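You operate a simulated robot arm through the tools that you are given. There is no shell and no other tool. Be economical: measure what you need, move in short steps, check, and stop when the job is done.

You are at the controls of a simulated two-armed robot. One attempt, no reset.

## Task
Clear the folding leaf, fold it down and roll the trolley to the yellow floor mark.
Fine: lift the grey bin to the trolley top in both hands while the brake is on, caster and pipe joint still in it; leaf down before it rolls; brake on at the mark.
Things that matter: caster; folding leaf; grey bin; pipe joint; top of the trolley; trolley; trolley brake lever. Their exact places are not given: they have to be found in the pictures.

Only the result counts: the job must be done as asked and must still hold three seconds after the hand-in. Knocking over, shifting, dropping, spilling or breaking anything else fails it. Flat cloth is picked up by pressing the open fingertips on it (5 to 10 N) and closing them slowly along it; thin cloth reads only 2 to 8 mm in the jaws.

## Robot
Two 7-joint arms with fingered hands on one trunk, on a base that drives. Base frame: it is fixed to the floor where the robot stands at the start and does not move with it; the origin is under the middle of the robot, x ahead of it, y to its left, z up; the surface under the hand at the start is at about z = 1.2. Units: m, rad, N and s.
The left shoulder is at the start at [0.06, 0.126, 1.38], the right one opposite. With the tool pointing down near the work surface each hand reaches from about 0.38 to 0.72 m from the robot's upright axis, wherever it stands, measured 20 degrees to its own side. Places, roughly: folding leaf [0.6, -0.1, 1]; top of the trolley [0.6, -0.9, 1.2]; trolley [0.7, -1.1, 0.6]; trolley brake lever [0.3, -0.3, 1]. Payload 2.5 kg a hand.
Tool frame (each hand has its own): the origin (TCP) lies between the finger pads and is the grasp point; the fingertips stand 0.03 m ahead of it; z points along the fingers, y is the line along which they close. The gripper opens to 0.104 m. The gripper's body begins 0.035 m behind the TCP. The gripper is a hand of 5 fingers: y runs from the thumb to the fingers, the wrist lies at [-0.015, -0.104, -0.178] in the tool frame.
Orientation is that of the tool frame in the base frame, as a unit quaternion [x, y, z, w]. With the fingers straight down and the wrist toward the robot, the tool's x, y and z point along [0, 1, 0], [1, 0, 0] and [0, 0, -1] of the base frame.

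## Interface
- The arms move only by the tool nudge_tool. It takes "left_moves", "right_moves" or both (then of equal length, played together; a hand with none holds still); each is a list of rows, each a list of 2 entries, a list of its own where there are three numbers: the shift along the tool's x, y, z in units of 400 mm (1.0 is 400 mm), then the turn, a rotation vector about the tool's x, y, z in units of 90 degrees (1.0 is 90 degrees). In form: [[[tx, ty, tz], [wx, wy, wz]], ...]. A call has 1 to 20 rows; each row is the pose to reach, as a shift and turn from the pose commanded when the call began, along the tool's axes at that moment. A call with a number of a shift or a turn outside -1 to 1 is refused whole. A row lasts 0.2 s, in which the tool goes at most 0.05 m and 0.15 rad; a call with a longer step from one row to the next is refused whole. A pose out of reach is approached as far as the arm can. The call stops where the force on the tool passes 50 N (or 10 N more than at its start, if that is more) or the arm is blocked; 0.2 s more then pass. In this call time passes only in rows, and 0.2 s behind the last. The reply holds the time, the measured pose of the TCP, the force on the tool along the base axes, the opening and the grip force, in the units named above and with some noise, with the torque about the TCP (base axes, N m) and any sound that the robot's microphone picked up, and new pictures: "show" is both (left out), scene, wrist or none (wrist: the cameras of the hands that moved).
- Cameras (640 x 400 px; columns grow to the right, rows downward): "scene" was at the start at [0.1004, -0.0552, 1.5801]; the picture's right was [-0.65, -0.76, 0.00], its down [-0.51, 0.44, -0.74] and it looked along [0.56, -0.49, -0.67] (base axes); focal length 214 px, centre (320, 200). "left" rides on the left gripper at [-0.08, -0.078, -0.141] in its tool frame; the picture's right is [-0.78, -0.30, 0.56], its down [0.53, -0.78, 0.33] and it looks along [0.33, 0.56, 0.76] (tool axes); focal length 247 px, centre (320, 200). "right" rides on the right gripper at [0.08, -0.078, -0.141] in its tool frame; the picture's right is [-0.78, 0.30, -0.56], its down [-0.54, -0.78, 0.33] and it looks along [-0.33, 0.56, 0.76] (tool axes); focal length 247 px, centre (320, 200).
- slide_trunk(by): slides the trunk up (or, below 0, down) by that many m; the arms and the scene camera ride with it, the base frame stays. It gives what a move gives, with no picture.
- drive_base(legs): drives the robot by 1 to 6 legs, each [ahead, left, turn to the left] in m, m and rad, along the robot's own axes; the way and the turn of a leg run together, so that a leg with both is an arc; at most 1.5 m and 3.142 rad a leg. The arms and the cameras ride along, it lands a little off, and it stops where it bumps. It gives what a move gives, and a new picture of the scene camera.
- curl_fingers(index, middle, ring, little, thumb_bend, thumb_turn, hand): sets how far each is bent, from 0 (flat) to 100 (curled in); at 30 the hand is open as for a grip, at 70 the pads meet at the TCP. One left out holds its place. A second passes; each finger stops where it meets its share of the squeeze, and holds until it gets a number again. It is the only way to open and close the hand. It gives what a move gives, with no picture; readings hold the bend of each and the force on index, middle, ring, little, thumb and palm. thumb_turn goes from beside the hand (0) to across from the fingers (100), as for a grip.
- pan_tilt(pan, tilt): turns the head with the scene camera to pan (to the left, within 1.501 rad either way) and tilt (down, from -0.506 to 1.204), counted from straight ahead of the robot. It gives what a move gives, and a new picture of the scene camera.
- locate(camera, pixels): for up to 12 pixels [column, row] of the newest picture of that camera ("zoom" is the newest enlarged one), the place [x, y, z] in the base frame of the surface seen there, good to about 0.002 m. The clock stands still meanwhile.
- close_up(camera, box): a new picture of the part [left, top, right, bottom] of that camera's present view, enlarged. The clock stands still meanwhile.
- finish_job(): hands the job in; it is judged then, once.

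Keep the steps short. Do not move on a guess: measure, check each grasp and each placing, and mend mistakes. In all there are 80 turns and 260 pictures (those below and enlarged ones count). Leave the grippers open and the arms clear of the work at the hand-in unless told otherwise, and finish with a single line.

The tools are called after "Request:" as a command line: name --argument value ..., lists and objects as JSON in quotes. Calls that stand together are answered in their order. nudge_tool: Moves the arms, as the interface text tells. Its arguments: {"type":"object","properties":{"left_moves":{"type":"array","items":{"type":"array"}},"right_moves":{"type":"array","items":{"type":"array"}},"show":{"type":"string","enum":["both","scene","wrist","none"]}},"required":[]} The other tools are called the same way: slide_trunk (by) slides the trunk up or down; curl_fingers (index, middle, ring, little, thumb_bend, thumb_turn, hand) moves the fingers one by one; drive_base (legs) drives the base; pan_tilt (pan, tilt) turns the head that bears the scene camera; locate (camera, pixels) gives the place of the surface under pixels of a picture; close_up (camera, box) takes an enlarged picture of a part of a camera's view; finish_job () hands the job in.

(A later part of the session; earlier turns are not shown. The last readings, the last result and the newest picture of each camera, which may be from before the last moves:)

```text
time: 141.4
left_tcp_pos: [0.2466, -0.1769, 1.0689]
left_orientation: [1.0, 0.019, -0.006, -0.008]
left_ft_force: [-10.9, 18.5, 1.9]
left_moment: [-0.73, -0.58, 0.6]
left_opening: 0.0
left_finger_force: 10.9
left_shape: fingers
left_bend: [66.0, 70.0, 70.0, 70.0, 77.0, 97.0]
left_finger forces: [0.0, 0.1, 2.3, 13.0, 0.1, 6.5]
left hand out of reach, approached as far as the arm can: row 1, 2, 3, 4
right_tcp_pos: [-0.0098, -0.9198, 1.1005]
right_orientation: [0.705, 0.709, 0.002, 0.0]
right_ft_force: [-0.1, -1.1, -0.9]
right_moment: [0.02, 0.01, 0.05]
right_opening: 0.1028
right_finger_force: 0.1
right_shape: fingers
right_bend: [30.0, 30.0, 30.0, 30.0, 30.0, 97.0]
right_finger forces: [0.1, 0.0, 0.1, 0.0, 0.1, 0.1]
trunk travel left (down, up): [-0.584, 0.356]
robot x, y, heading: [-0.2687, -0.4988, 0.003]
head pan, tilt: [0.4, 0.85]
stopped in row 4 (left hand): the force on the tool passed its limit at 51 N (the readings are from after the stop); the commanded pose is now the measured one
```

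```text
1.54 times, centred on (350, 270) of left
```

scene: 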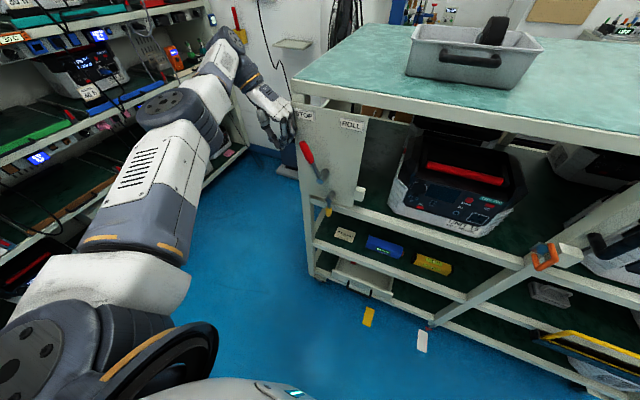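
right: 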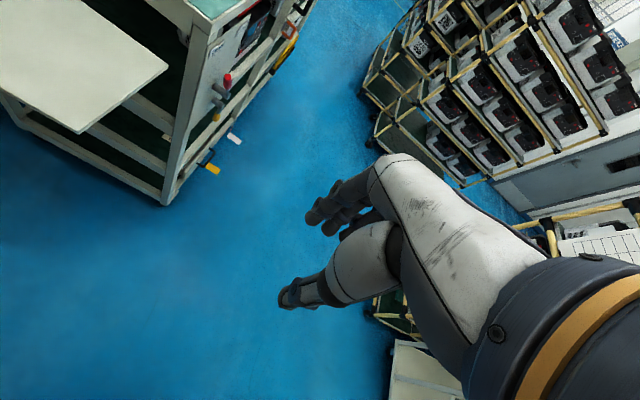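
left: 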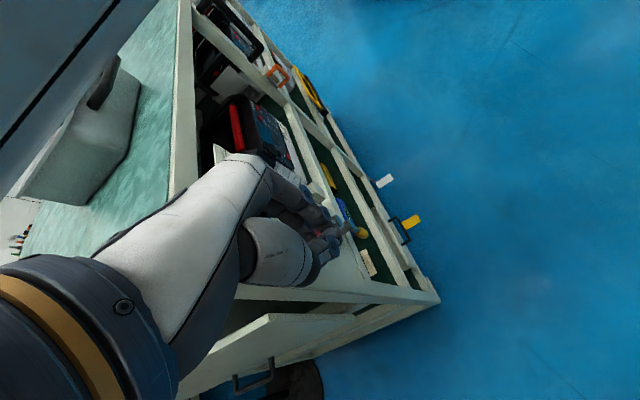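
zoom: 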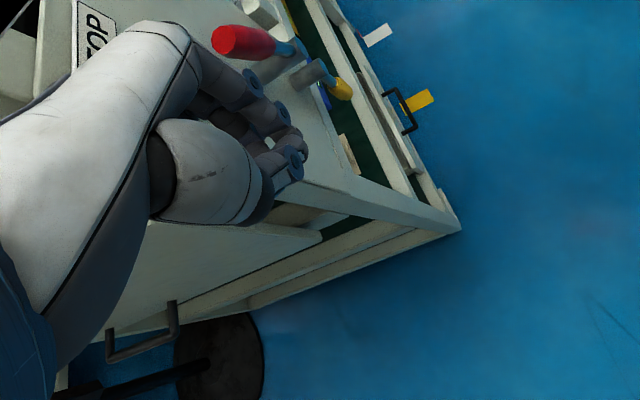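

The hand had drifted to x 0.247 and hit the panel edge; the lever hasn't moved. Back off, move out to x≈0.213, then push again.

Request:
nudge_tool --left_moves '[[[0, -0.06, 0], [0, 0, 0]], [[-0.075, -0.06, 0], [0, 0, 0]]]' --show "none"

Request:
nudge_tool --left_moves '[[[0, 0.05, 0], [0, 0, 0]], [[0, 0.1, 0], [0, 0, 0]], [[0, 0.15, 0], [0, 0, 0]], [[0, 0.18, 0], [0, 0, 0]]]' --show "scene"

Request:
close_up --camera "scene" --box '[230, 80, 370, 230]'

```text
time: 142.0
left_tcp_pos: [0.2334, -0.1543, 1.0708]
left_orientation: [1.0, 0.011, -0.004, -0.004]
left_ft_force: [0.5, -0.1, 0.7]
left_moment: [0.02, 0.02, -0.03]
left_opening: 0.0
left_finger_force: 0.0
left_shape: fingers
left_bend: [66.0, 70.0, 70.0, 70.0, 77.0, 97.0]
left_finger forces: [0.0, 0.1, 0.0, 0.0, 0.1, 0.1]
left hand out of reach, approached as far as the arm can: row 1, 2
right_tcp_pos: [-0.0081, -0.9215, 1.1004]
right_orientation: [0.707, 0.707, 0.002, -0.001]
right_ft_force: [-0.2, 0.9, -0.4]
right_moment: [0.02, 0.0, 0.02]
right_opening: 0.1028
right_finger_force: 0.1
right_shape: fingers
right_bend: [30.0, 30.0, 30.0, 30.0, 30.0, 97.0]
right_finger forces: [0.0, 0.1, 0.0, 0.0, 0.0, 0.0]
trunk travel left (down, up): [-0.584, 0.356]
robot x, y, heading: [-0.2679, -0.4993, 0.002]
head pan, tilt: [0.4, 0.85]
```

```text
time: 142.8
left_tcp_pos: [0.2445, -0.1774, 1.072]
left_orientation: [0.999, 0.032, -0.014, -0.013]
left_ft_force: [-16.4, 18.1, 1.9]
left_moment: [-0.82, -0.96, 0.42]
left_opening: 0.0002
left_finger_force: 13.0
left_shape: fingers
left_bend: [66.0, 70.0, 70.0, 70.0, 77.0, 97.0]
left_finger forces: [0.0, 0.0, 2.8, 9.9, 0.0, 13.8]
left hand out of reach, approached as far as the arm can: row 1, 2, 3
right_tcp_pos: [-0.008, -0.9192, 1.1005]
right_orientation: [0.704, 0.71, 0.003, 0.0]
right_ft_force: [0.3, -0.5, -0.8]
right_moment: [0.03, 0.01, -0.02]
right_opening: 0.1028
right_finger_force: 0.0
right_shape: fingers
right_bend: [30.0, 30.0, 30.0, 30.0, 30.0, 97.0]
right_finger forces: [0.1, 0.1, 0.1, 0.1, 0.0, 0.1]
trunk travel left (down, up): [-0.584, 0.356]
robot x, y, heading: [-0.2716, -0.5016, 0.005]
head pan, tilt: [0.4, 0.85]
stopped in row 3 (left hand): the force on the tool passed its limit at 58 N (the readings are from after the stop); the commanded pose is now the measured one
```

scene: 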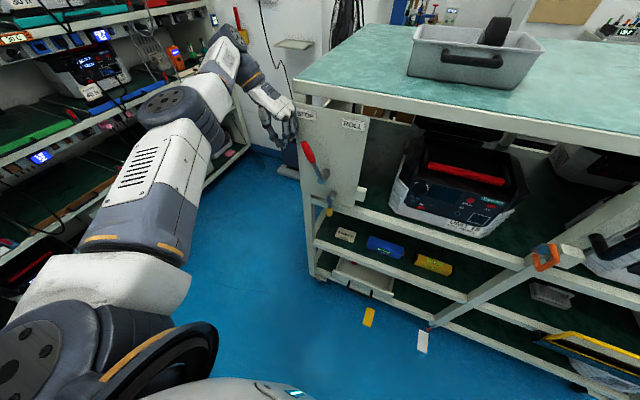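

```text
2.67 times, centred on (300, 155) of scene
```

zoom: 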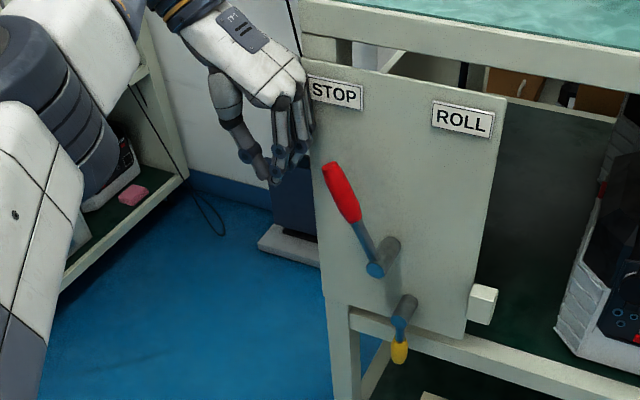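

Reach in that wrist pose is poor. I'll back off and use the hand in default yaw (fist sideways), with the base shifted so the lever is more in front.

Request:
drive_base --legs '[[-0.12, 0, 0], [0, 0.12, 0]]'

Request:
nudge_tool --left_moves '[[[0, 0.02, -0.02], [0, 0, -0.091]], [[0, 0.04, -0.04], [0, 0, -0.182]], [[0, 0.06, -0.06], [0, 0, -0.273]], [[0, 0.08, -0.08], [0, 0, -0.364]], [[0, 0.1, -0.1], [0, 0, -0.455]], [[0, 0.12, -0.12], [0, 0, -0.545]], [[0, 0.14, -0.14], [0, 0, -0.636]], [[0, 0.16, -0.16], [0, 0, -0.727]], [[0, 0.18, -0.18], [0, 0, -0.818]], [[0, 0.2, -0.2], [0, 0, -0.909]], [[0, 0.2, -0.2], [0, 0, -1.0]]]' --show "scene"

```text
time: 144.9
left_tcp_pos: [0.1289, -0.0643, 1.0713]
left_orientation: [1.0, 0.025, -0.011, -0.01]
left_ft_force: [-0.6, 0.7, 0.2]
left_moment: [0.0, -0.01, -0.01]
left_opening: 0.0001
left_finger_force: 0.0
left_shape: fingers
left_bend: [66.0, 70.0, 70.0, 70.0, 77.0, 97.0]
left_finger forces: [0.0, 0.0, 0.0, 0.1, 0.0, 0.1]
right_tcp_pos: [-0.1286, -0.7991, 1.0996]
right_orientation: [0.705, 0.709, 0.003, -0.001]
right_ft_force: [0.4, 0.7, 0.2]
right_moment: [-0.05, -0.06, 0.02]
right_opening: 0.103
right_finger_force: 0.0
right_shape: fingers
right_bend: [30.0, 30.0, 30.0, 30.0, 30.0, 97.0]
right_finger forces: [0.1, 0.0, 0.0, 0.1, 0.0, 0.1]
trunk travel left (down, up): [-0.584, 0.356]
robot x, y, heading: [-0.3887, -0.3764, 0.002]
head pan, tilt: [0.4, 0.85]
```

scene: 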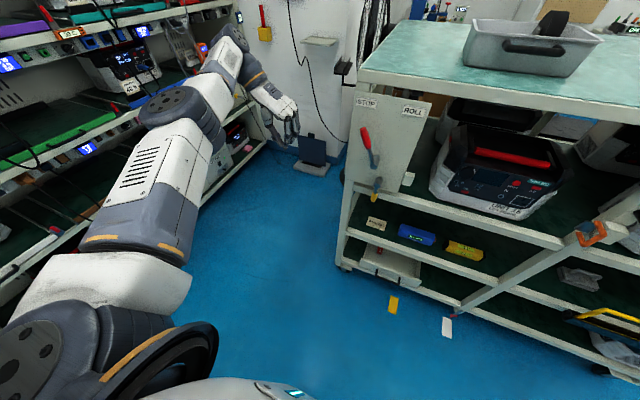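

```text
time: 147.3
left_tcp_pos: [0.2604, -0.1272, 1.1991]
left_orientation: [0.687, 0.726, 0.0, -0.016]
left_ft_force: [1.0, 0.0, 0.8]
left_moment: [-0.02, 0.0, -0.02]
left_opening: 0.0
left_finger_force: 0.1
left_shape: fingers
left_bend: [66.0, 70.0, 70.0, 70.0, 77.0, 97.0]
left_finger forces: [0.0, 0.0, 0.0, 0.0, 0.0, 0.1]
left hand out of reach, approached as far as the arm can: row 1, 2, 3, 4, 5, 6, 7, 8, 9, 10, 11
right_tcp_pos: [-0.1295, -0.801, 1.0993]
right_orientation: [0.705, 0.709, 0.002, -0.001]
right_ft_force: [-0.1, 0.2, 0.0]
right_moment: [0.01, 0.0, 0.0]
right_opening: 0.1027
right_finger_force: 0.1
right_shape: fingers
right_bend: [30.0, 30.0, 30.0, 30.0, 30.0, 97.0]
right_finger forces: [0.0, 0.0, 0.0, 0.1, 0.1, 0.0]
trunk travel left (down, up): [-0.584, 0.356]
robot x, y, heading: [-0.3907, -0.3809, 0.004]
head pan, tilt: [0.4, 0.85]
```

scene: 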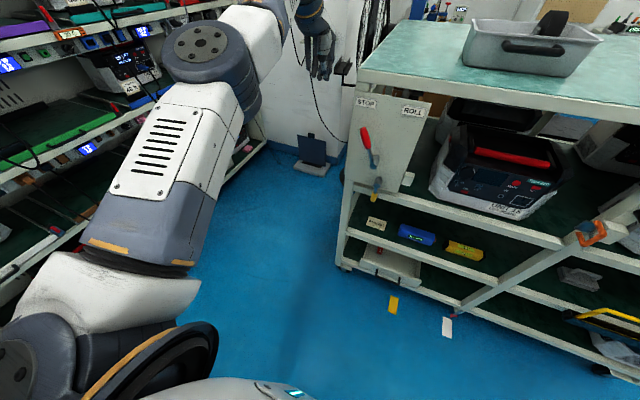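

The arm is in an awkward branch (stretched). Raise the trunk, then bring the left hand back to its comfortable start-like pose in front of the robot.

Request:
slide_trunk --by 0.15

Request:
nudge_tool --left_moves '[[[-0.06, -0.02, -0.01], [0, 0, 0]], [[-0.12, -0.04, -0.03], [0, 0, 0]], [[-0.18, -0.06, -0.04], [0, 0, 0]], [[-0.24, -0.08, -0.05], [0, 0, 0]], [[-0.3, -0.1, -0.06], [0, 0, 0]], [[-0.36, -0.12, -0.07], [0, 0, 0]], [[-0.41, -0.14, -0.08], [0, 0, 0]], [[-0.465, -0.148, -0.1], [0, 0, 0]]]' --show "scene"

```text
time: 149.0
left_tcp_pos: [0.2599, -0.1264, 1.3484]
left_orientation: [0.689, 0.725, 0.0, -0.017]
left_ft_force: [-0.4, 0.3, 0.5]
left_moment: [0.03, -0.02, 0.02]
left_opening: 0.0
left_finger_force: 0.1
left_shape: fingers
left_bend: [66.0, 70.0, 70.0, 70.0, 77.0, 97.0]
left_finger forces: [0.0, 0.1, 0.0, 0.0, 0.0, 0.0]
right_tcp_pos: [-0.1279, -0.7995, 1.2492]
right_orientation: [0.705, 0.709, 0.002, 0.0]
right_ft_force: [0.5, 1.0, 0.2]
right_moment: [0.0, 0.01, -0.01]
right_opening: 0.1029
right_finger_force: 0.0
right_shape: fingers
right_bend: [30.0, 30.0, 30.0, 30.0, 30.0, 97.0]
right_finger forces: [0.0, 0.0, 0.0, 0.1, 0.0, 0.0]
trunk travel left (down, up): [-0.734, 0.206]
robot x, y, heading: [-0.384, -0.3792, 0.01]
head pan, tilt: [0.4, 0.85]
```

```text
time: 150.8
left_tcp_pos: [0.2281, -0.3211, 1.3931]
left_orientation: [0.688, 0.725, -0.001, -0.017]
left_ft_force: [0.2, -1.0, -0.5]
left_moment: [0.0, 0.0, -0.03]
left_opening: 0.0
left_finger_force: 0.1
left_shape: fingers
left_bend: [66.0, 70.0, 70.0, 70.0, 77.0, 97.0]
left_finger forces: [0.0, 0.0, 0.1, 0.0, 0.0, 0.2]
left hand out of reach, approached as far as the arm can: row 1, 2, 3, 4, 5, 6, 7, 8
right_tcp_pos: [-0.1285, -0.7999, 1.2496]
right_orientation: [0.705, 0.709, 0.002, -0.001]
right_ft_force: [-0.7, -0.3, -0.6]
right_moment: [0.03, 0.01, -0.03]
right_opening: 0.1026
right_finger_force: 0.1
right_shape: fingers
right_bend: [30.0, 30.0, 30.0, 30.0, 30.0, 97.0]
right_finger forces: [0.0, 0.0, 0.0, 0.0, 0.0, 0.1]
trunk travel left (down, up): [-0.734, 0.206]
robot x, y, heading: [-0.3881, -0.3831, 0.006]
head pan, tilt: [0.4, 0.85]
```

scene: 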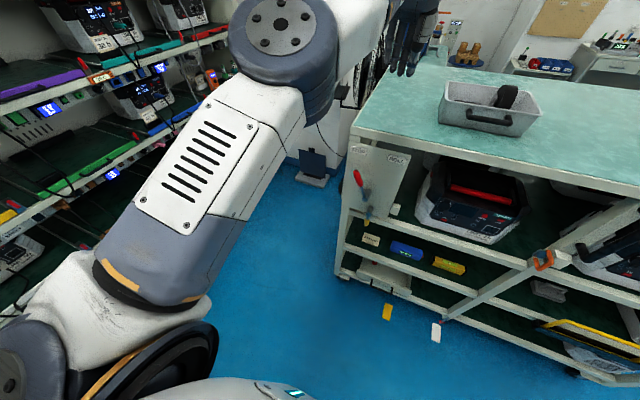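

This branch keeps the hand ~0.62 m ahead, which is workable: I'll position it using base and trunk. Move base back 0.022, left 0.14, then trunk down.

Request:
drive_base --legs '[[-0.022, 0.14, -0.006]]'

Request:
slide_trunk --by -0.2

Request:
pan_tilt --pan 0.2 --tilt 0.75

```text
time: 152.2
left_tcp_pos: [0.2066, -0.1869, 1.3931]
left_orientation: [0.692, 0.722, -0.001, -0.017]
left_ft_force: [0.9, 0.7, 0.3]
left_moment: [0.01, 0.01, -0.02]
left_opening: 0.0002
left_finger_force: 0.0
left_shape: fingers
left_bend: [66.0, 70.0, 70.0, 70.0, 77.0, 97.0]
left_finger forces: [0.1, 0.1, 0.0, 0.1, 0.0, 0.0]
right_tcp_pos: [-0.1541, -0.664, 1.2502]
right_orientation: [0.708, 0.706, 0.002, -0.001]
right_ft_force: [-0.1, 0.0, 1.0]
right_moment: [0.0, 0.01, 0.0]
right_opening: 0.1029
right_finger_force: 0.1
right_shape: fingers
right_bend: [30.0, 30.0, 30.0, 30.0, 30.0, 97.0]
right_finger forces: [0.0, 0.1, 0.1, 0.1, 0.0, 0.1]
trunk travel left (down, up): [-0.734, 0.206]
robot x, y, heading: [-0.4159, -0.2446, -0.001]
head pan, tilt: [0.4, 0.85]
```

scene: 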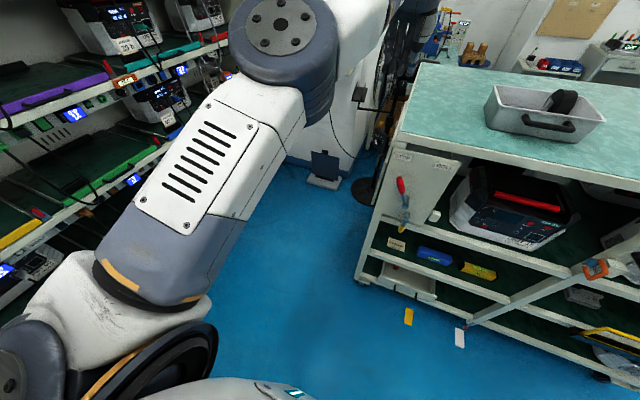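

```text
time: 154.3
left_tcp_pos: [0.2076, -0.1866, 1.1941]
left_orientation: [0.691, 0.722, -0.002, -0.017]
left_ft_force: [0.4, 0.2, -1.0]
left_moment: [0.01, -0.03, 0.0]
left_opening: 0.0
left_finger_force: 0.0
left_shape: fingers
left_bend: [66.0, 70.0, 70.0, 70.0, 77.0, 97.0]
left_finger forces: [0.1, 0.1, 0.0, 0.1, 0.1, 0.0]
right_tcp_pos: [-0.1541, -0.6642, 1.0492]
right_orientation: [0.708, 0.706, 0.002, -0.001]
right_ft_force: [0.6, 0.2, 0.5]
right_moment: [0.01, 0.01, -0.03]
right_opening: 0.1026
right_finger_force: 0.1
right_shape: fingers
right_bend: [30.0, 30.0, 30.0, 30.0, 30.0, 97.0]
right_finger forces: [0.1, 0.0, 0.1, 0.0, 0.1, 0.1]
trunk travel left (down, up): [-0.534, 0.406]
robot x, y, heading: [-0.4129, -0.2408, -0.008]
head pan, tilt: [0.4, 0.85]
```

```text
time: 155.1
left_tcp_pos: [0.2063, -0.1872, 1.1937]
left_orientation: [0.692, 0.722, -0.002, -0.018]
left_ft_force: [-0.6, -0.1, -0.7]
left_moment: [-0.01, 0.0, 0.01]
left_opening: 0.0002
left_finger_force: 0.1
left_shape: fingers
left_bend: [66.0, 70.0, 70.0, 70.0, 77.0, 97.0]
left_finger forces: [0.1, 0.0, 0.1, 0.1, 0.1, 0.0]
right_tcp_pos: [-0.1532, -0.6635, 1.0489]
right_orientation: [0.708, 0.706, 0.002, -0.001]
right_ft_force: [0.5, 0.2, 0.8]
right_moment: [0.01, -0.01, 0.02]
right_opening: 0.1028
right_finger_force: 0.1
right_shape: fingers
right_bend: [30.0, 30.0, 30.0, 30.0, 30.0, 97.0]
right_finger forces: [0.1, 0.1, 0.1, 0.1, 0.1, 0.0]
trunk travel left (down, up): [-0.534, 0.406]
robot x, y, heading: [-0.4103, -0.2422, -0.002]
head pan, tilt: [0.201, 0.75]
5 turns are left
```

scene: 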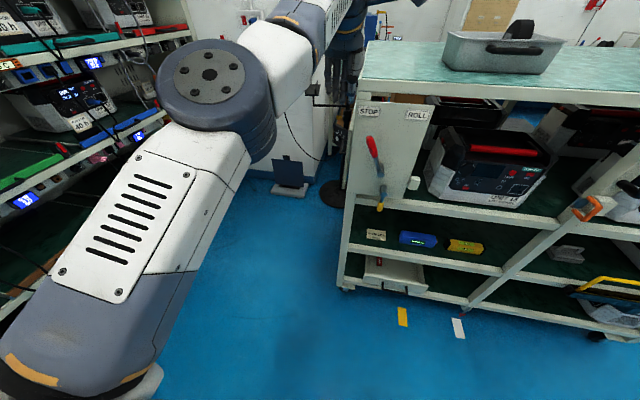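

The hand is in place just beyond the knob. With few turns left I chain: step left, lower to knob height, sweep right to push the lever to ROLL, raise, and check.

Request:
drive_base --legs '[[0.004, 0.045, 0]]'

Request:
slide_trunk --by -0.13

Request:
drive_base --legs '[[0, -0.165, 0]]'

Request:
slide_trunk --by 0.16

Request:
close_up --camera "scene" --box '[260, 60, 500, 360]'

Request:
close_up --camera "left" --box '[220, 140, 480, 400]'

```text
time: 155.9
left_tcp_pos: [0.2119, -0.1416, 1.1933]
left_orientation: [0.692, 0.722, -0.003, -0.017]
left_ft_force: [-0.5, 0.4, 0.0]
left_moment: [-0.05, -0.01, 0.02]
left_opening: 0.0
left_finger_force: 0.2
left_shape: fingers
left_bend: [66.0, 70.0, 70.0, 70.0, 77.0, 97.0]
left_finger forces: [0.1, 0.0, 0.1, 0.0, 0.0, 0.1]
right_tcp_pos: [-0.1486, -0.618, 1.0494]
right_orientation: [0.707, 0.707, 0.002, -0.001]
right_ft_force: [-0.3, 0.0, 0.3]
right_moment: [-0.02, -0.02, 0.01]
right_opening: 0.103
right_finger_force: 0.0
right_shape: fingers
right_bend: [30.0, 30.0, 30.0, 30.0, 30.0, 97.0]
right_finger forces: [0.0, 0.0, 0.1, 0.0, 0.0, 0.1]
trunk travel left (down, up): [-0.534, 0.406]
robot x, y, heading: [-0.4107, -0.1943, -0.008]
head pan, tilt: [0.201, 0.75]
```

scene: 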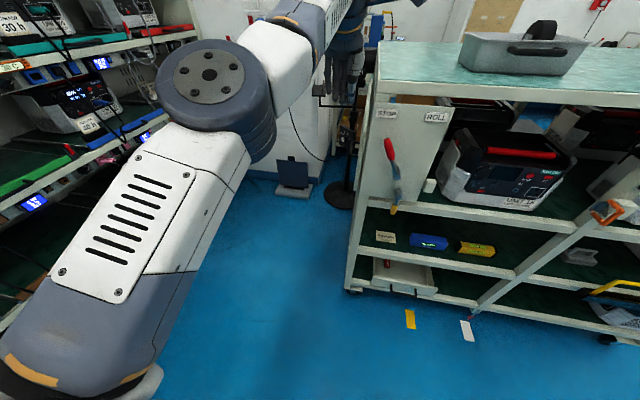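

```text
time: 157.5
left_tcp_pos: [0.2112, -0.1431, 1.0643]
left_orientation: [0.691, 0.723, -0.002, -0.018]
left_ft_force: [0.5, -0.2, -0.2]
left_moment: [0.02, 0.01, -0.02]
left_opening: 0.0002
left_finger_force: 0.0
left_shape: fingers
left_bend: [66.0, 70.0, 70.0, 70.0, 77.0, 97.0]
left_finger forces: [0.0, 0.0, 0.0, 0.0, 0.0, 0.1]
right_tcp_pos: [-0.1496, -0.6195, 0.9201]
right_orientation: [0.708, 0.707, 0.002, 0.0]
right_ft_force: [0.1, -0.3, 0.0]
right_moment: [0.0, -0.02, 0.02]
right_opening: 0.1029
right_finger_force: 0.0
right_shape: fingers
right_bend: [30.0, 30.0, 30.0, 30.0, 30.0, 97.0]
right_finger forces: [0.1, 0.0, 0.0, 0.0, 0.0, 0.1]
trunk travel left (down, up): [-0.404, 0.536]
robot x, y, heading: [-0.408, -0.2016, -0.008]
head pan, tilt: [0.201, 0.75]
```

```text
time: 159.0
left_tcp_pos: [0.2107, -0.3066, 1.0646]
left_orientation: [0.691, 0.723, -0.002, -0.019]
left_ft_force: [-0.2, 0.3, -0.4]
left_moment: [-0.02, 0.01, -0.02]
left_opening: 0.0
left_finger_force: 0.0
left_shape: fingers
left_bend: [66.0, 70.0, 70.0, 70.0, 77.0, 97.0]
left_finger forces: [0.1, 0.2, 0.0, 0.0, 0.0, 0.0]
right_tcp_pos: [-0.1505, -0.7852, 0.9197]
right_orientation: [0.708, 0.706, 0.002, 0.0]
right_ft_force: [0.1, 0.0, -1.3]
right_moment: [-0.03, 0.04, 0.0]
right_opening: 0.103
right_finger_force: 0.0
right_shape: fingers
right_bend: [30.0, 30.0, 30.0, 30.0, 30.0, 97.0]
right_finger forces: [0.1, 0.1, 0.1, 0.0, 0.0, 0.1]
trunk travel left (down, up): [-0.404, 0.536]
robot x, y, heading: [-0.4104, -0.3609, -0.006]
head pan, tilt: [0.201, 0.75]
```

scene: 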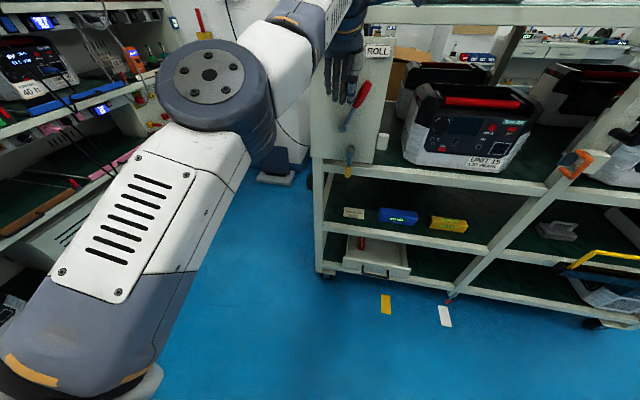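

```text
time: 160.8
left_tcp_pos: [0.211, -0.3079, 1.2241]
left_orientation: [0.69, 0.723, -0.003, -0.018]
left_ft_force: [0.2, -0.9, 0.5]
left_moment: [-0.01, -0.01, -0.02]
left_opening: 0.0
left_finger_force: 0.1
left_shape: fingers
left_bend: [66.0, 70.0, 70.0, 70.0, 77.0, 97.0]
left_finger forces: [0.0, 0.0, 0.0, 0.1, 0.0, 0.0]
right_tcp_pos: [-0.1494, -0.7852, 1.0798]
right_orientation: [0.708, 0.706, 0.002, -0.001]
right_ft_force: [0.5, 0.2, 0.1]
right_moment: [0.01, 0.01, 0.01]
right_opening: 0.1027
right_finger_force: 0.1
right_shape: fingers
right_bend: [30.0, 30.0, 30.0, 30.0, 30.0, 97.0]
right_finger forces: [0.0, 0.0, 0.1, 0.0, 0.0, 0.0]
trunk travel left (down, up): [-0.564, 0.376]
robot x, y, heading: [-0.4089, -0.3635, 0.001]
head pan, tilt: [0.201, 0.75]
```

```text
1.33 times, centred on (380, 210) of scene
```

zoom: 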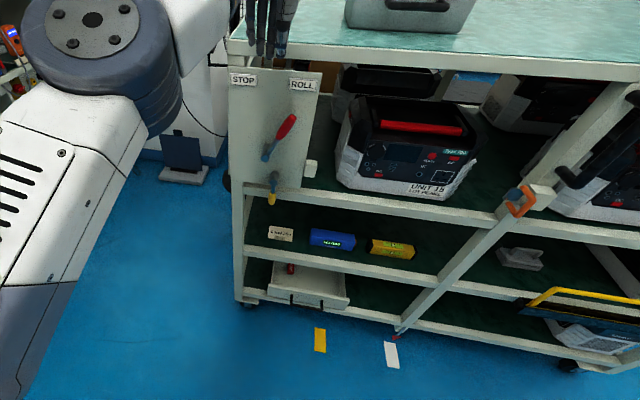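

```text
1.54 times, centred on (350, 270) of left
4 turns are left
```

zoom: 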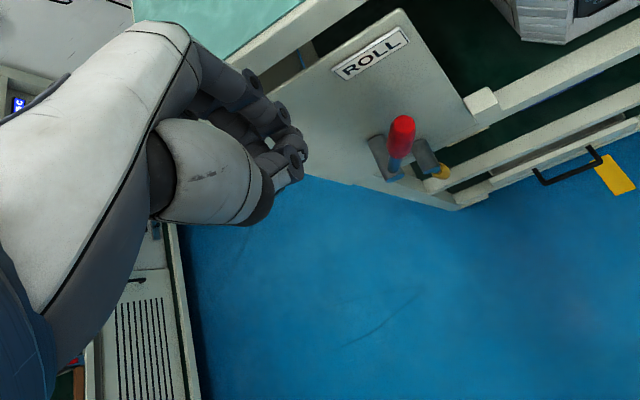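

The lever is now at ROLL. Next: raise the hand, move to the −y side of the vertical push handle (bar at y −0.90, x 0.23), lower, and push the trolley +y, deliberately a bit short of the mark; then look.

Request:
slide_trunk --by 0.11

Request:
drive_base --legs '[[0, -0.677, 0]]'

Request:
slide_trunk --by -0.254

Request:
pan_tilt --pan 0.0 --tilt 1.0

Request:
drive_base --legs '[[0, 0.295, 0]]'

Request:
close_up --camera "scene" --box '[200, 60, 520, 360]'

Request:
close_up --camera "left" --box '[160, 100, 480, 400]'

Request:
close_up --camera "scene" --box '[300, 200, 420, 320]'

```text
time: 162.2
left_tcp_pos: [0.2108, -0.3066, 1.3336]
left_orientation: [0.691, 0.723, -0.002, -0.018]
left_ft_force: [0.2, -0.1, 0.7]
left_moment: [-0.03, 0.0, -0.04]
left_opening: 0.0
left_finger_force: 0.1
left_shape: fingers
left_bend: [66.0, 70.0, 70.0, 70.0, 77.0, 97.0]
left_finger forces: [0.0, 0.0, 0.0, 0.1, 0.0, 0.1]
right_tcp_pos: [-0.1495, -0.7846, 1.1907]
right_orientation: [0.707, 0.707, 0.002, -0.001]
right_ft_force: [-0.5, 0.5, -0.2]
right_moment: [0.03, 0.0, -0.01]
right_opening: 0.1027
right_finger_force: 0.0
right_shape: fingers
right_bend: [30.0, 30.0, 30.0, 30.0, 30.0, 97.0]
right_finger forces: [0.0, 0.0, 0.0, 0.1, 0.0, 0.0]
trunk travel left (down, up): [-0.674, 0.266]
robot x, y, heading: [-0.4095, -0.3611, 0.001]
head pan, tilt: [0.201, 0.75]
```

```text
time: 166.0
left_tcp_pos: [0.2077, -0.9888, 1.3321]
left_orientation: [0.693, 0.72, -0.002, -0.018]
left_ft_force: [0.4, -1.2, -0.4]
left_moment: [0.01, -0.02, -0.02]
left_opening: 0.0
left_finger_force: 0.0
left_shape: fingers
left_bend: [66.0, 70.0, 70.0, 70.0, 77.0, 97.0]
left_finger forces: [0.1, 0.0, 0.0, 0.0, 0.0, 0.0]
right_tcp_pos: [-0.1561, -1.4639, 1.1911]
right_orientation: [0.71, 0.705, 0.002, -0.001]
right_ft_force: [-0.4, 1.1, 0.6]
right_moment: [0.02, 0.0, -0.04]
right_opening: 0.103
right_finger_force: 0.0
right_shape: fingers
right_bend: [30.0, 30.0, 30.0, 30.0, 30.0, 97.0]
right_finger forces: [0.0, 0.0, 0.0, 0.0, 0.0, 0.0]
trunk travel left (down, up): [-0.674, 0.266]
robot x, y, heading: [-0.4113, -1.041, -0.013]
head pan, tilt: [0.201, 0.75]
```

scene: 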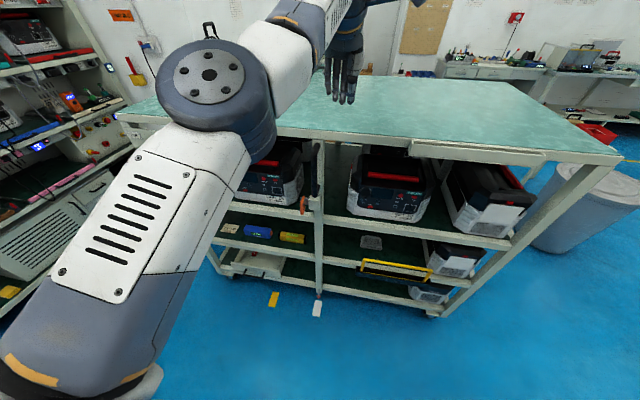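

```text
time: 168.6
left_tcp_pos: [0.2075, -0.99, 1.0795]
left_orientation: [0.693, 0.721, -0.002, -0.018]
left_ft_force: [-0.5, 0.0, -0.7]
left_moment: [-0.02, 0.02, 0.01]
left_opening: 0.0001
left_finger_force: 0.0
left_shape: fingers
left_bend: [66.0, 70.0, 70.0, 70.0, 77.0, 97.0]
left_finger forces: [0.1, 0.1, 0.0, 0.0, 0.1, 0.1]
right_tcp_pos: [-0.1575, -1.4651, 0.9355]
right_orientation: [0.71, 0.705, 0.002, 0.0]
right_ft_force: [0.2, 0.2, 0.4]
right_moment: [0.0, 0.02, 0.0]
right_opening: 0.1031
right_finger_force: 0.1
right_shape: fingers
right_bend: [30.0, 30.0, 30.0, 30.0, 30.0, 97.0]
right_finger forces: [0.1, 0.0, 0.0, 0.0, 0.1, 0.1]
trunk travel left (down, up): [-0.42, 0.52]
robot x, y, heading: [-0.4123, -1.0405, -0.006]
head pan, tilt: [0.201, 0.75]
```

```text
time: 169.3
left_tcp_pos: [0.2078, -0.9902, 1.0812]
left_orientation: [0.693, 0.721, -0.002, -0.017]
left_ft_force: [-0.3, 0.6, 0.0]
left_moment: [0.01, 0.01, -0.02]
left_opening: 0.0003
left_finger_force: 0.0
left_shape: fingers
left_bend: [66.0, 70.0, 70.0, 70.0, 77.0, 97.0]
left_finger forces: [0.1, 0.0, 0.0, 0.0, 0.0, 0.0]
right_tcp_pos: [-0.1569, -1.4651, 0.9359]
right_orientation: [0.709, 0.705, 0.0, 0.0]
right_ft_force: [0.0, 0.9, 0.0]
right_moment: [-0.04, 0.01, -0.03]
right_opening: 0.1027
right_finger_force: 0.0
right_shape: fingers
right_bend: [30.0, 30.0, 30.0, 30.0, 30.0, 97.0]
right_finger forces: [0.0, 0.1, 0.1, 0.0, 0.0, 0.1]
trunk travel left (down, up): [-0.42, 0.52]
robot x, y, heading: [-0.4123, -1.0419, -0.013]
head pan, tilt: [0.0, 1.0]
```

scene: 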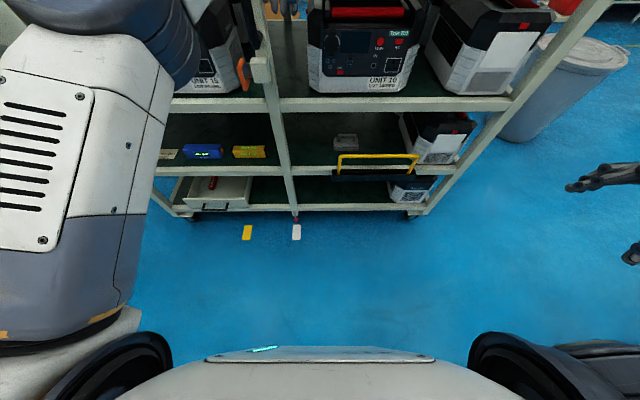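

```text
time: 170.5
left_tcp_pos: [0.2023, -0.9347, 1.0789]
left_orientation: [0.71, 0.704, -0.007, -0.017]
left_ft_force: [-10.2, 2.0, 0.4]
left_moment: [-0.07, -0.24, 0.57]
left_opening: 0.0
left_finger_force: 4.9
left_shape: fingers
left_bend: [66.0, 70.0, 70.0, 70.0, 77.0, 97.0]
left_finger forces: [0.1, 0.0, 0.0, 9.1, 0.0, 0.0]
right_tcp_pos: [-0.1579, -1.3909, 0.9364]
right_orientation: [0.71, 0.704, 0.003, 0.0]
right_ft_force: [0.0, 0.2, -0.3]
right_moment: [0.02, -0.02, 0.04]
right_opening: 0.1027
right_finger_force: 0.0
right_shape: fingers
right_bend: [30.0, 30.0, 30.0, 30.0, 30.0, 97.0]
right_finger forces: [0.0, 0.1, 0.1, 0.1, 0.0, 0.1]
trunk travel left (down, up): [-0.42, 0.52]
robot x, y, heading: [-0.4107, -0.969, -0.011]
head pan, tilt: [0.0, 1.0]
stopped in leg 1: the force on the tool passed its limit at 60 N (the readings are from after the stop); the commanded pose is now the measured one
```

scene: 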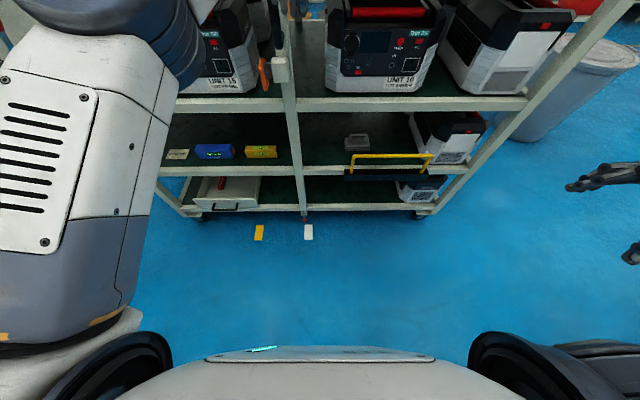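

```text
1.33 times, centred on (360, 210) of scene
```

zoom: 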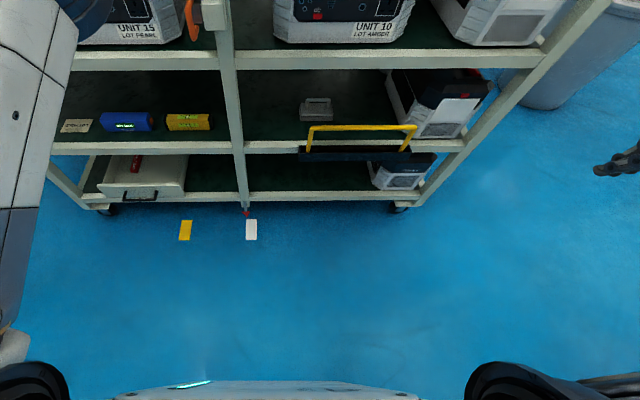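

```text
1.33 times, centred on (320, 250) of left
```

zoom: 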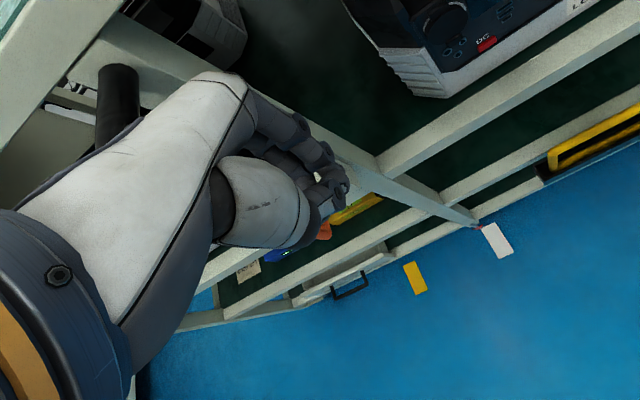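

```text
3.33 times, centred on (360, 260) of scene
3 turns are left
```

zoom: 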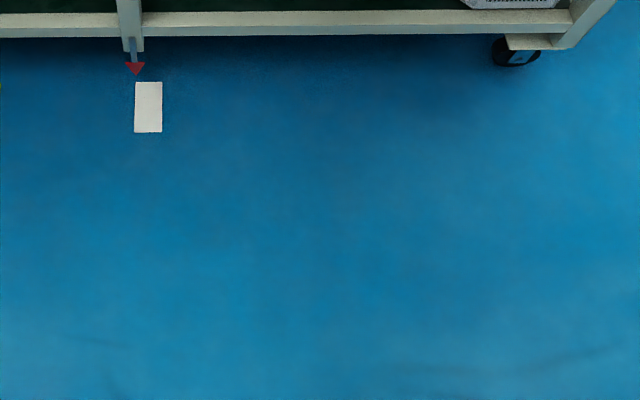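

The trolley rolls (pointer moved ~2 cm) but the fast impact tripped the force limit. I'm in contact now, so I'll push on in nine gentle 3 cm drives (9 mm short of target), then look.

Request:
drive_base --legs '[[0, 0.03, 0]]'

Request:
drive_base --legs '[[0, 0.03, 0]]'

Request:
drive_base --legs '[[0, 0.03, 0]]'

Request:
drive_base --legs '[[0, 0.03, 0]]'

Request:
drive_base --legs '[[0, 0.03, 0]]'

Request:
drive_base --legs '[[0, 0.03, 0]]'

Request:
drive_base --legs '[[0, 0.03, 0]]'

Request:
drive_base --legs '[[0, 0.03, 0]]'

Request:
drive_base --legs '[[0, 0.03, 0]]'

Request:
locate --camera "scene" --pixels '[[304, 220], [304, 222], [305, 218], [302, 221], [307, 221], [300, 221], [310, 221], [296, 221], [314, 221], [309, 232]]'

```text
time: 171.3
left_tcp_pos: [0.2026, -0.8962, 1.0796]
left_orientation: [0.703, 0.711, -0.005, -0.017]
left_ft_force: [-14.8, 6.1, -0.3]
left_moment: [-0.19, -0.37, 0.91]
left_opening: 0.0
left_finger_force: 7.7
left_shape: fingers
left_bend: [66.0, 70.0, 70.0, 70.0, 77.0, 97.0]
left_finger forces: [0.0, 0.0, 0.0, 15.3, 0.0, 0.1]
right_tcp_pos: [-0.1571, -1.3594, 0.9367]
right_orientation: [0.71, 0.705, 0.002, 0.001]
right_ft_force: [0.0, -0.1, 0.8]
right_moment: [0.01, -0.01, 0.0]
right_opening: 0.1029
right_finger_force: 0.1
right_shape: fingers
right_bend: [30.0, 30.0, 30.0, 30.0, 30.0, 97.0]
right_finger forces: [0.1, 0.0, 0.0, 0.0, 0.1, 0.0]
trunk travel left (down, up): [-0.42, 0.52]
robot x, y, heading: [-0.4118, -0.9364, -0.008]
head pan, tilt: [0.0, 1.0]
```

scene: 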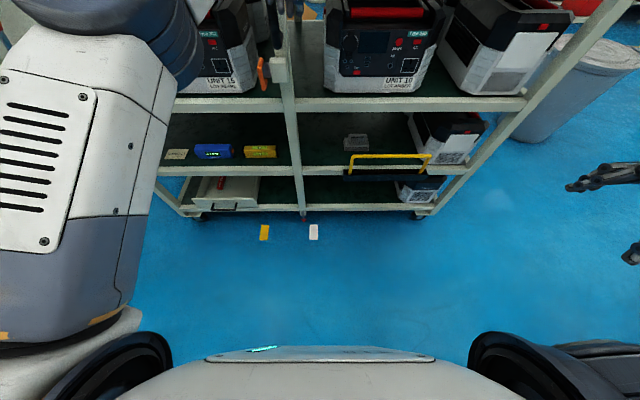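

```text
time: 172.2
left_tcp_pos: [0.2032, -0.8557, 1.08]
left_orientation: [0.696, 0.718, -0.006, -0.019]
left_ft_force: [-14.3, 7.5, 0.2]
left_moment: [-0.2, -0.36, 0.93]
left_opening: 0.0001
left_finger_force: 7.4
left_shape: fingers
left_bend: [66.0, 70.0, 70.0, 70.0, 77.0, 97.0]
left_finger forces: [0.1, 0.1, 0.0, 15.0, 0.0, 0.1]
right_tcp_pos: [-0.1556, -1.3276, 0.9378]
right_orientation: [0.709, 0.705, 0.002, 0.0]
right_ft_force: [-0.1, 0.4, 1.6]
right_moment: [0.02, -0.03, 0.0]
right_opening: 0.1027
right_finger_force: 0.1
right_shape: fingers
right_bend: [30.0, 30.0, 30.0, 30.0, 30.0, 97.0]
right_finger forces: [0.0, 0.1, 0.0, 0.0, 0.1, 0.1]
trunk travel left (down, up): [-0.42, 0.52]
robot x, y, heading: [-0.411, -0.9015, -0.009]
head pan, tilt: [0.0, 1.0]
```

scene: 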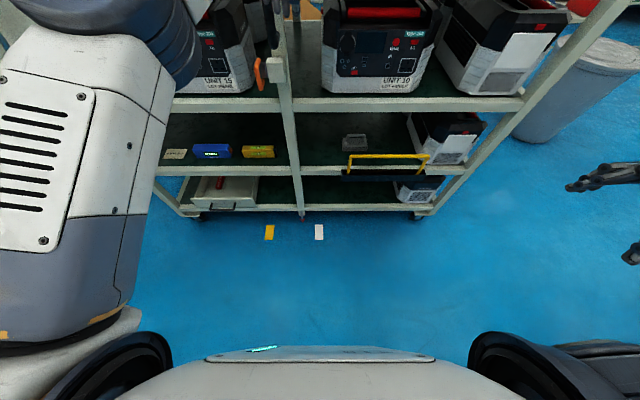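

```text
time: 173.0
left_tcp_pos: [0.2053, -0.8188, 1.0799]
left_orientation: [0.689, 0.724, -0.006, -0.021]
left_ft_force: [-16.4, 6.9, -0.3]
left_moment: [-0.23, -0.49, 0.99]
left_opening: 0.0001
left_finger_force: 7.8
left_shape: fingers
left_bend: [66.0, 70.0, 70.0, 70.0, 77.0, 97.0]
left_finger forces: [0.0, 0.1, 0.1, 15.9, 0.0, 0.1]
right_tcp_pos: [-0.1547, -1.2975, 0.9378]
right_orientation: [0.709, 0.706, 0.002, 0.0]
right_ft_force: [-0.2, 0.6, 0.0]
right_moment: [-0.02, -0.02, 0.01]
right_opening: 0.1027
right_finger_force: 0.0
right_shape: fingers
right_bend: [30.0, 30.0, 30.0, 30.0, 30.0, 97.0]
right_finger forces: [0.1, 0.1, 0.1, 0.0, 0.1, 0.0]
trunk travel left (down, up): [-0.42, 0.52]
robot x, y, heading: [-0.4104, -0.8719, -0.005]
head pan, tilt: [0.0, 1.0]
```

scene: 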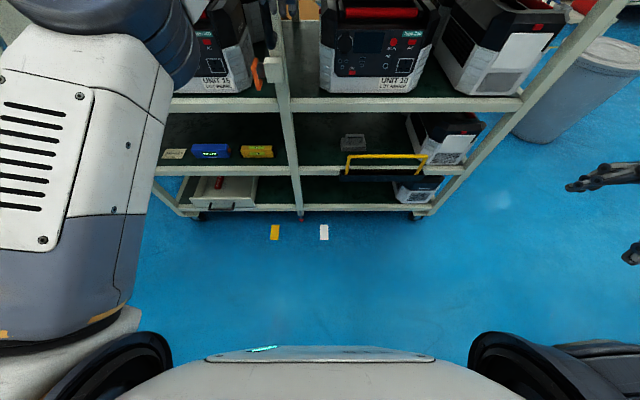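

```text
time: 173.8
left_tcp_pos: [0.2053, -0.7801, 1.0797]
left_orientation: [0.683, 0.73, -0.004, -0.023]
left_ft_force: [-12.2, 5.0, 0.2]
left_moment: [-0.17, -0.34, 0.75]
left_opening: 0.0
left_finger_force: 6.5
left_shape: fingers
left_bend: [66.0, 70.0, 70.0, 70.0, 77.0, 97.0]
left_finger forces: [0.0, 0.0, 0.0, 12.4, 0.1, 0.0]
right_tcp_pos: [-0.1544, -1.2656, 0.938]
right_orientation: [0.707, 0.707, 0.002, 0.001]
right_ft_force: [-0.4, -0.3, 0.2]
right_moment: [-0.03, -0.01, 0.01]
right_opening: 0.1028
right_finger_force: 0.1
right_shape: fingers
right_bend: [30.0, 30.0, 30.0, 30.0, 30.0, 97.0]
right_finger forces: [0.0, 0.0, 0.0, 0.0, 0.1, 0.0]
trunk travel left (down, up): [-0.42, 0.52]
robot x, y, heading: [-0.4125, -0.8446, -0.005]
head pan, tilt: [0.0, 1.0]
```

scene: 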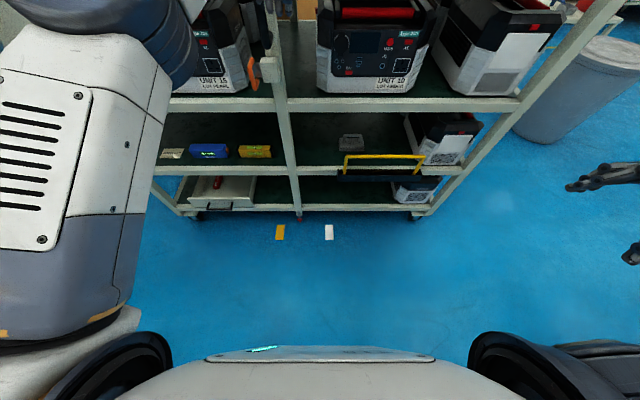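

```text
time: 174.7
left_tcp_pos: [0.2071, -0.7431, 1.079]
left_orientation: [0.676, 0.736, -0.004, -0.024]
left_ft_force: [-14.0, 5.2, -1.8]
left_moment: [-0.23, -0.38, 0.88]
left_opening: 0.0
left_finger_force: 7.8
left_shape: fingers
left_bend: [66.0, 70.0, 70.0, 70.0, 77.0, 97.0]
left_finger forces: [0.0, 0.0, 0.3, 14.6, 0.1, 0.1]
right_tcp_pos: [-0.1529, -1.2362, 0.9363]
right_orientation: [0.707, 0.708, 0.002, 0.001]
right_ft_force: [0.8, -0.2, 0.6]
right_moment: [-0.03, -0.01, 0.01]
right_opening: 0.1029
right_finger_force: 0.1
right_shape: fingers
right_bend: [30.0, 30.0, 30.0, 30.0, 30.0, 97.0]
right_finger forces: [0.0, 0.0, 0.1, 0.0, 0.1, 0.1]
trunk travel left (down, up): [-0.42, 0.52]
robot x, y, heading: [-0.4116, -0.8144, 0.0]
head pan, tilt: [0.0, 1.0]
```

scene: 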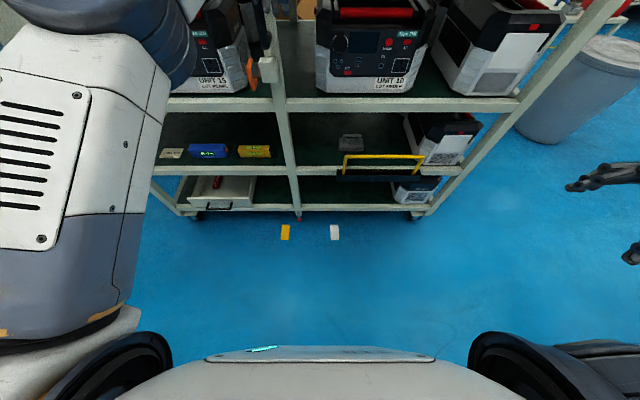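

```text
time: 175.5
left_tcp_pos: [0.2068, -0.7078, 1.0786]
left_orientation: [0.673, 0.74, -0.004, -0.024]
left_ft_force: [0.7, -0.3, 0.5]
left_moment: [0.02, 0.01, 0.0]
left_opening: 0.0001
left_finger_force: 0.0
left_shape: fingers
left_bend: [66.0, 70.0, 70.0, 70.0, 77.0, 97.0]
left_finger forces: [0.0, 0.0, 0.0, 0.1, 0.1, 0.0]
right_tcp_pos: [-0.1525, -1.2052, 0.9367]
right_orientation: [0.706, 0.708, 0.002, 0.0]
right_ft_force: [0.3, -0.1, 0.1]
right_moment: [-0.05, -0.01, -0.02]
right_opening: 0.1029
right_finger_force: 0.1
right_shape: fingers
right_bend: [30.0, 30.0, 30.0, 30.0, 30.0, 97.0]
right_finger forces: [0.0, 0.0, 0.1, 0.1, 0.0, 0.0]
trunk travel left (down, up): [-0.42, 0.52]
robot x, y, heading: [-0.4107, -0.78, -0.004]
head pan, tilt: [0.0, 1.0]
```

scene: 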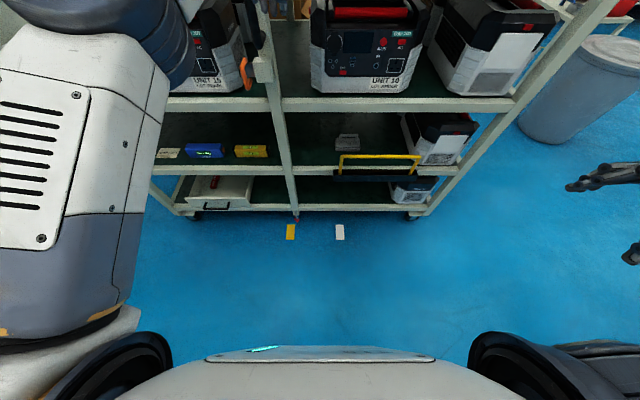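

```text
time: 176.3
left_tcp_pos: [0.2062, -0.6766, 1.0803]
left_orientation: [0.671, 0.741, -0.005, -0.026]
left_ft_force: [-14.8, -3.1, -5.0]
left_moment: [-0.23, -0.42, 0.63]
left_opening: 0.0
left_finger_force: 10.0
left_shape: fingers
left_bend: [66.0, 70.0, 70.0, 70.0, 77.0, 97.0]
left_finger forces: [0.0, 0.1, 5.3, 14.3, 0.0, 0.0]
right_tcp_pos: [-0.1529, -1.1755, 0.9357]
right_orientation: [0.706, 0.709, 0.003, 0.0]
right_ft_force: [-0.6, -0.6, 0.6]
right_moment: [0.04, 0.0, 0.03]
right_opening: 0.1028
right_finger_force: 0.0
right_shape: fingers
right_bend: [30.0, 30.0, 30.0, 30.0, 30.0, 97.0]
right_finger forces: [0.0, 0.0, 0.1, 0.0, 0.1, 0.0]
trunk travel left (down, up): [-0.42, 0.52]
robot x, y, heading: [-0.4145, -0.756, 0.002]
head pan, tilt: [0.0, 1.0]
```

scene: 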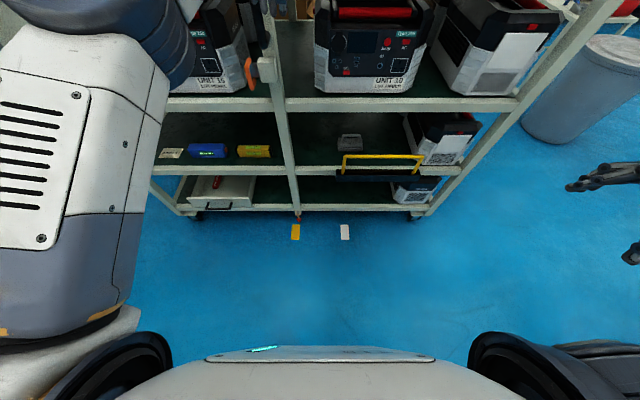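

```text
time: 177.2
left_tcp_pos: [0.2088, -0.6405, 1.0784]
left_orientation: [0.668, 0.744, -0.004, -0.025]
left_ft_force: [0.4, -1.0, 0.7]
left_moment: [0.02, -0.01, 0.01]
left_opening: 0.0
left_finger_force: 0.0
left_shape: fingers
left_bend: [66.0, 70.0, 70.0, 70.0, 77.0, 97.0]
left_finger forces: [0.0, 0.0, 0.0, 0.1, 0.1, 0.0]
right_tcp_pos: [-0.1504, -1.1446, 0.9364]
right_orientation: [0.705, 0.709, 0.0, -0.001]
right_ft_force: [0.3, 0.0, -0.5]
right_moment: [0.02, 0.0, -0.03]
right_opening: 0.1025
right_finger_force: 0.0
right_shape: fingers
right_bend: [30.0, 30.0, 30.0, 30.0, 30.0, 97.0]
right_finger forces: [0.1, 0.0, 0.0, 0.0, 0.1, 0.1]
trunk travel left (down, up): [-0.42, 0.52]
robot x, y, heading: [-0.4124, -0.7226, 0.002]
head pan, tilt: [0.0, 1.0]
```

scene: 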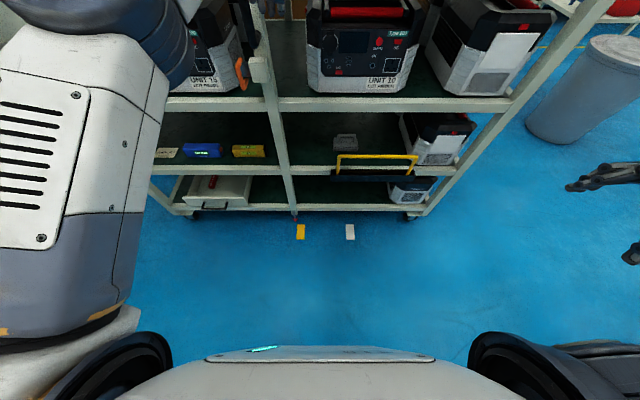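

```text
time: 178.0
left_tcp_pos: [0.2066, -0.6111, 1.078]
left_orientation: [0.668, 0.744, -0.005, -0.027]
left_ft_force: [-11.1, -0.8, -2.9]
left_moment: [-0.18, -0.23, 0.56]
left_opening: 0.0
left_finger_force: 5.5
left_shape: fingers
left_bend: [66.0, 70.0, 70.0, 70.0, 77.0, 97.0]
left_finger forces: [0.0, 0.0, 0.0, 11.1, 0.1, 0.0]
right_tcp_pos: [-0.1519, -1.1143, 0.9369]
right_orientation: [0.706, 0.709, 0.002, 0.0]
right_ft_force: [-0.2, 1.1, -1.0]
right_moment: [0.01, 0.03, 0.0]
right_opening: 0.1027
right_finger_force: 0.0
right_shape: fingers
right_bend: [30.0, 30.0, 30.0, 30.0, 30.0, 97.0]
right_finger forces: [0.0, 0.0, 0.0, 0.0, 0.0, 0.1]
trunk travel left (down, up): [-0.42, 0.52]
robot x, y, heading: [-0.4096, -0.6946, 0.005]
head pan, tilt: [0.0, 1.0]
```

scene: 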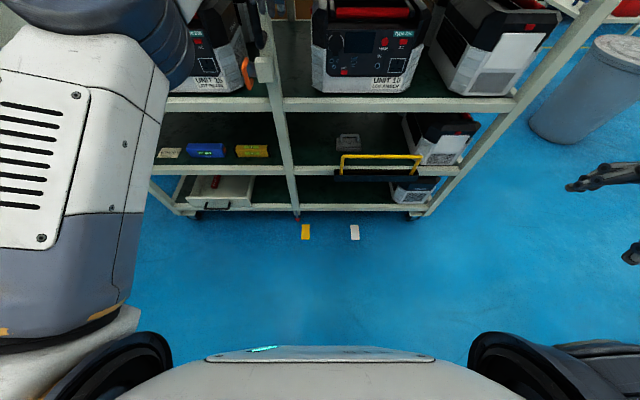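

```text
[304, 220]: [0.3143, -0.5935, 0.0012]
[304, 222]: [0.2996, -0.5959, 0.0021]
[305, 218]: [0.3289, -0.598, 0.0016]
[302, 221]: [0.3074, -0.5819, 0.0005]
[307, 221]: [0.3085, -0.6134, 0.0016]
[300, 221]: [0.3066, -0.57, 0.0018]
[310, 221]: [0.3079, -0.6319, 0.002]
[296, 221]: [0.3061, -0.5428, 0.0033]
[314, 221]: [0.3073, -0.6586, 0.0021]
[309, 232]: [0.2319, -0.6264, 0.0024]
```

Request:
close_up --camera "scene" --box '[220, 170, 400, 290]'

Request:
close_up --camera "left" --box '[0, 0, 640, 400]'

```text
3.33 times, centred on (310, 230) of scene
```

zoom: 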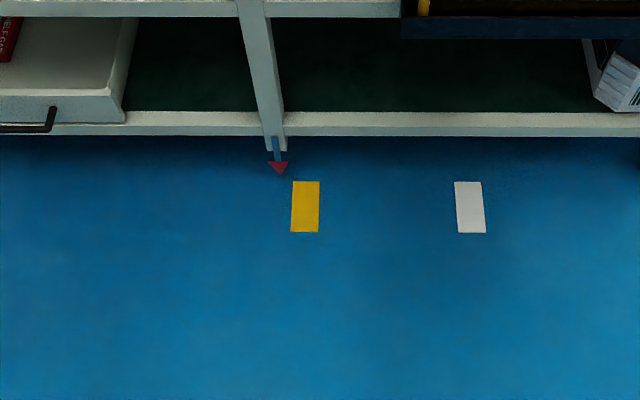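

```text
1.00 times, centred on (320, 200) of left (not enlarged: the box is as wide or as high as the picture)
2 turns are left
```

zoom: 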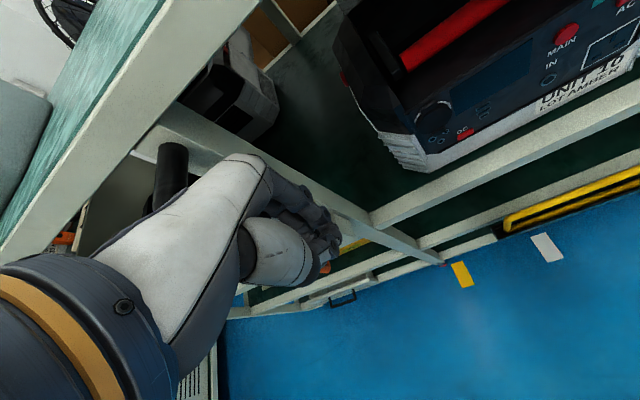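

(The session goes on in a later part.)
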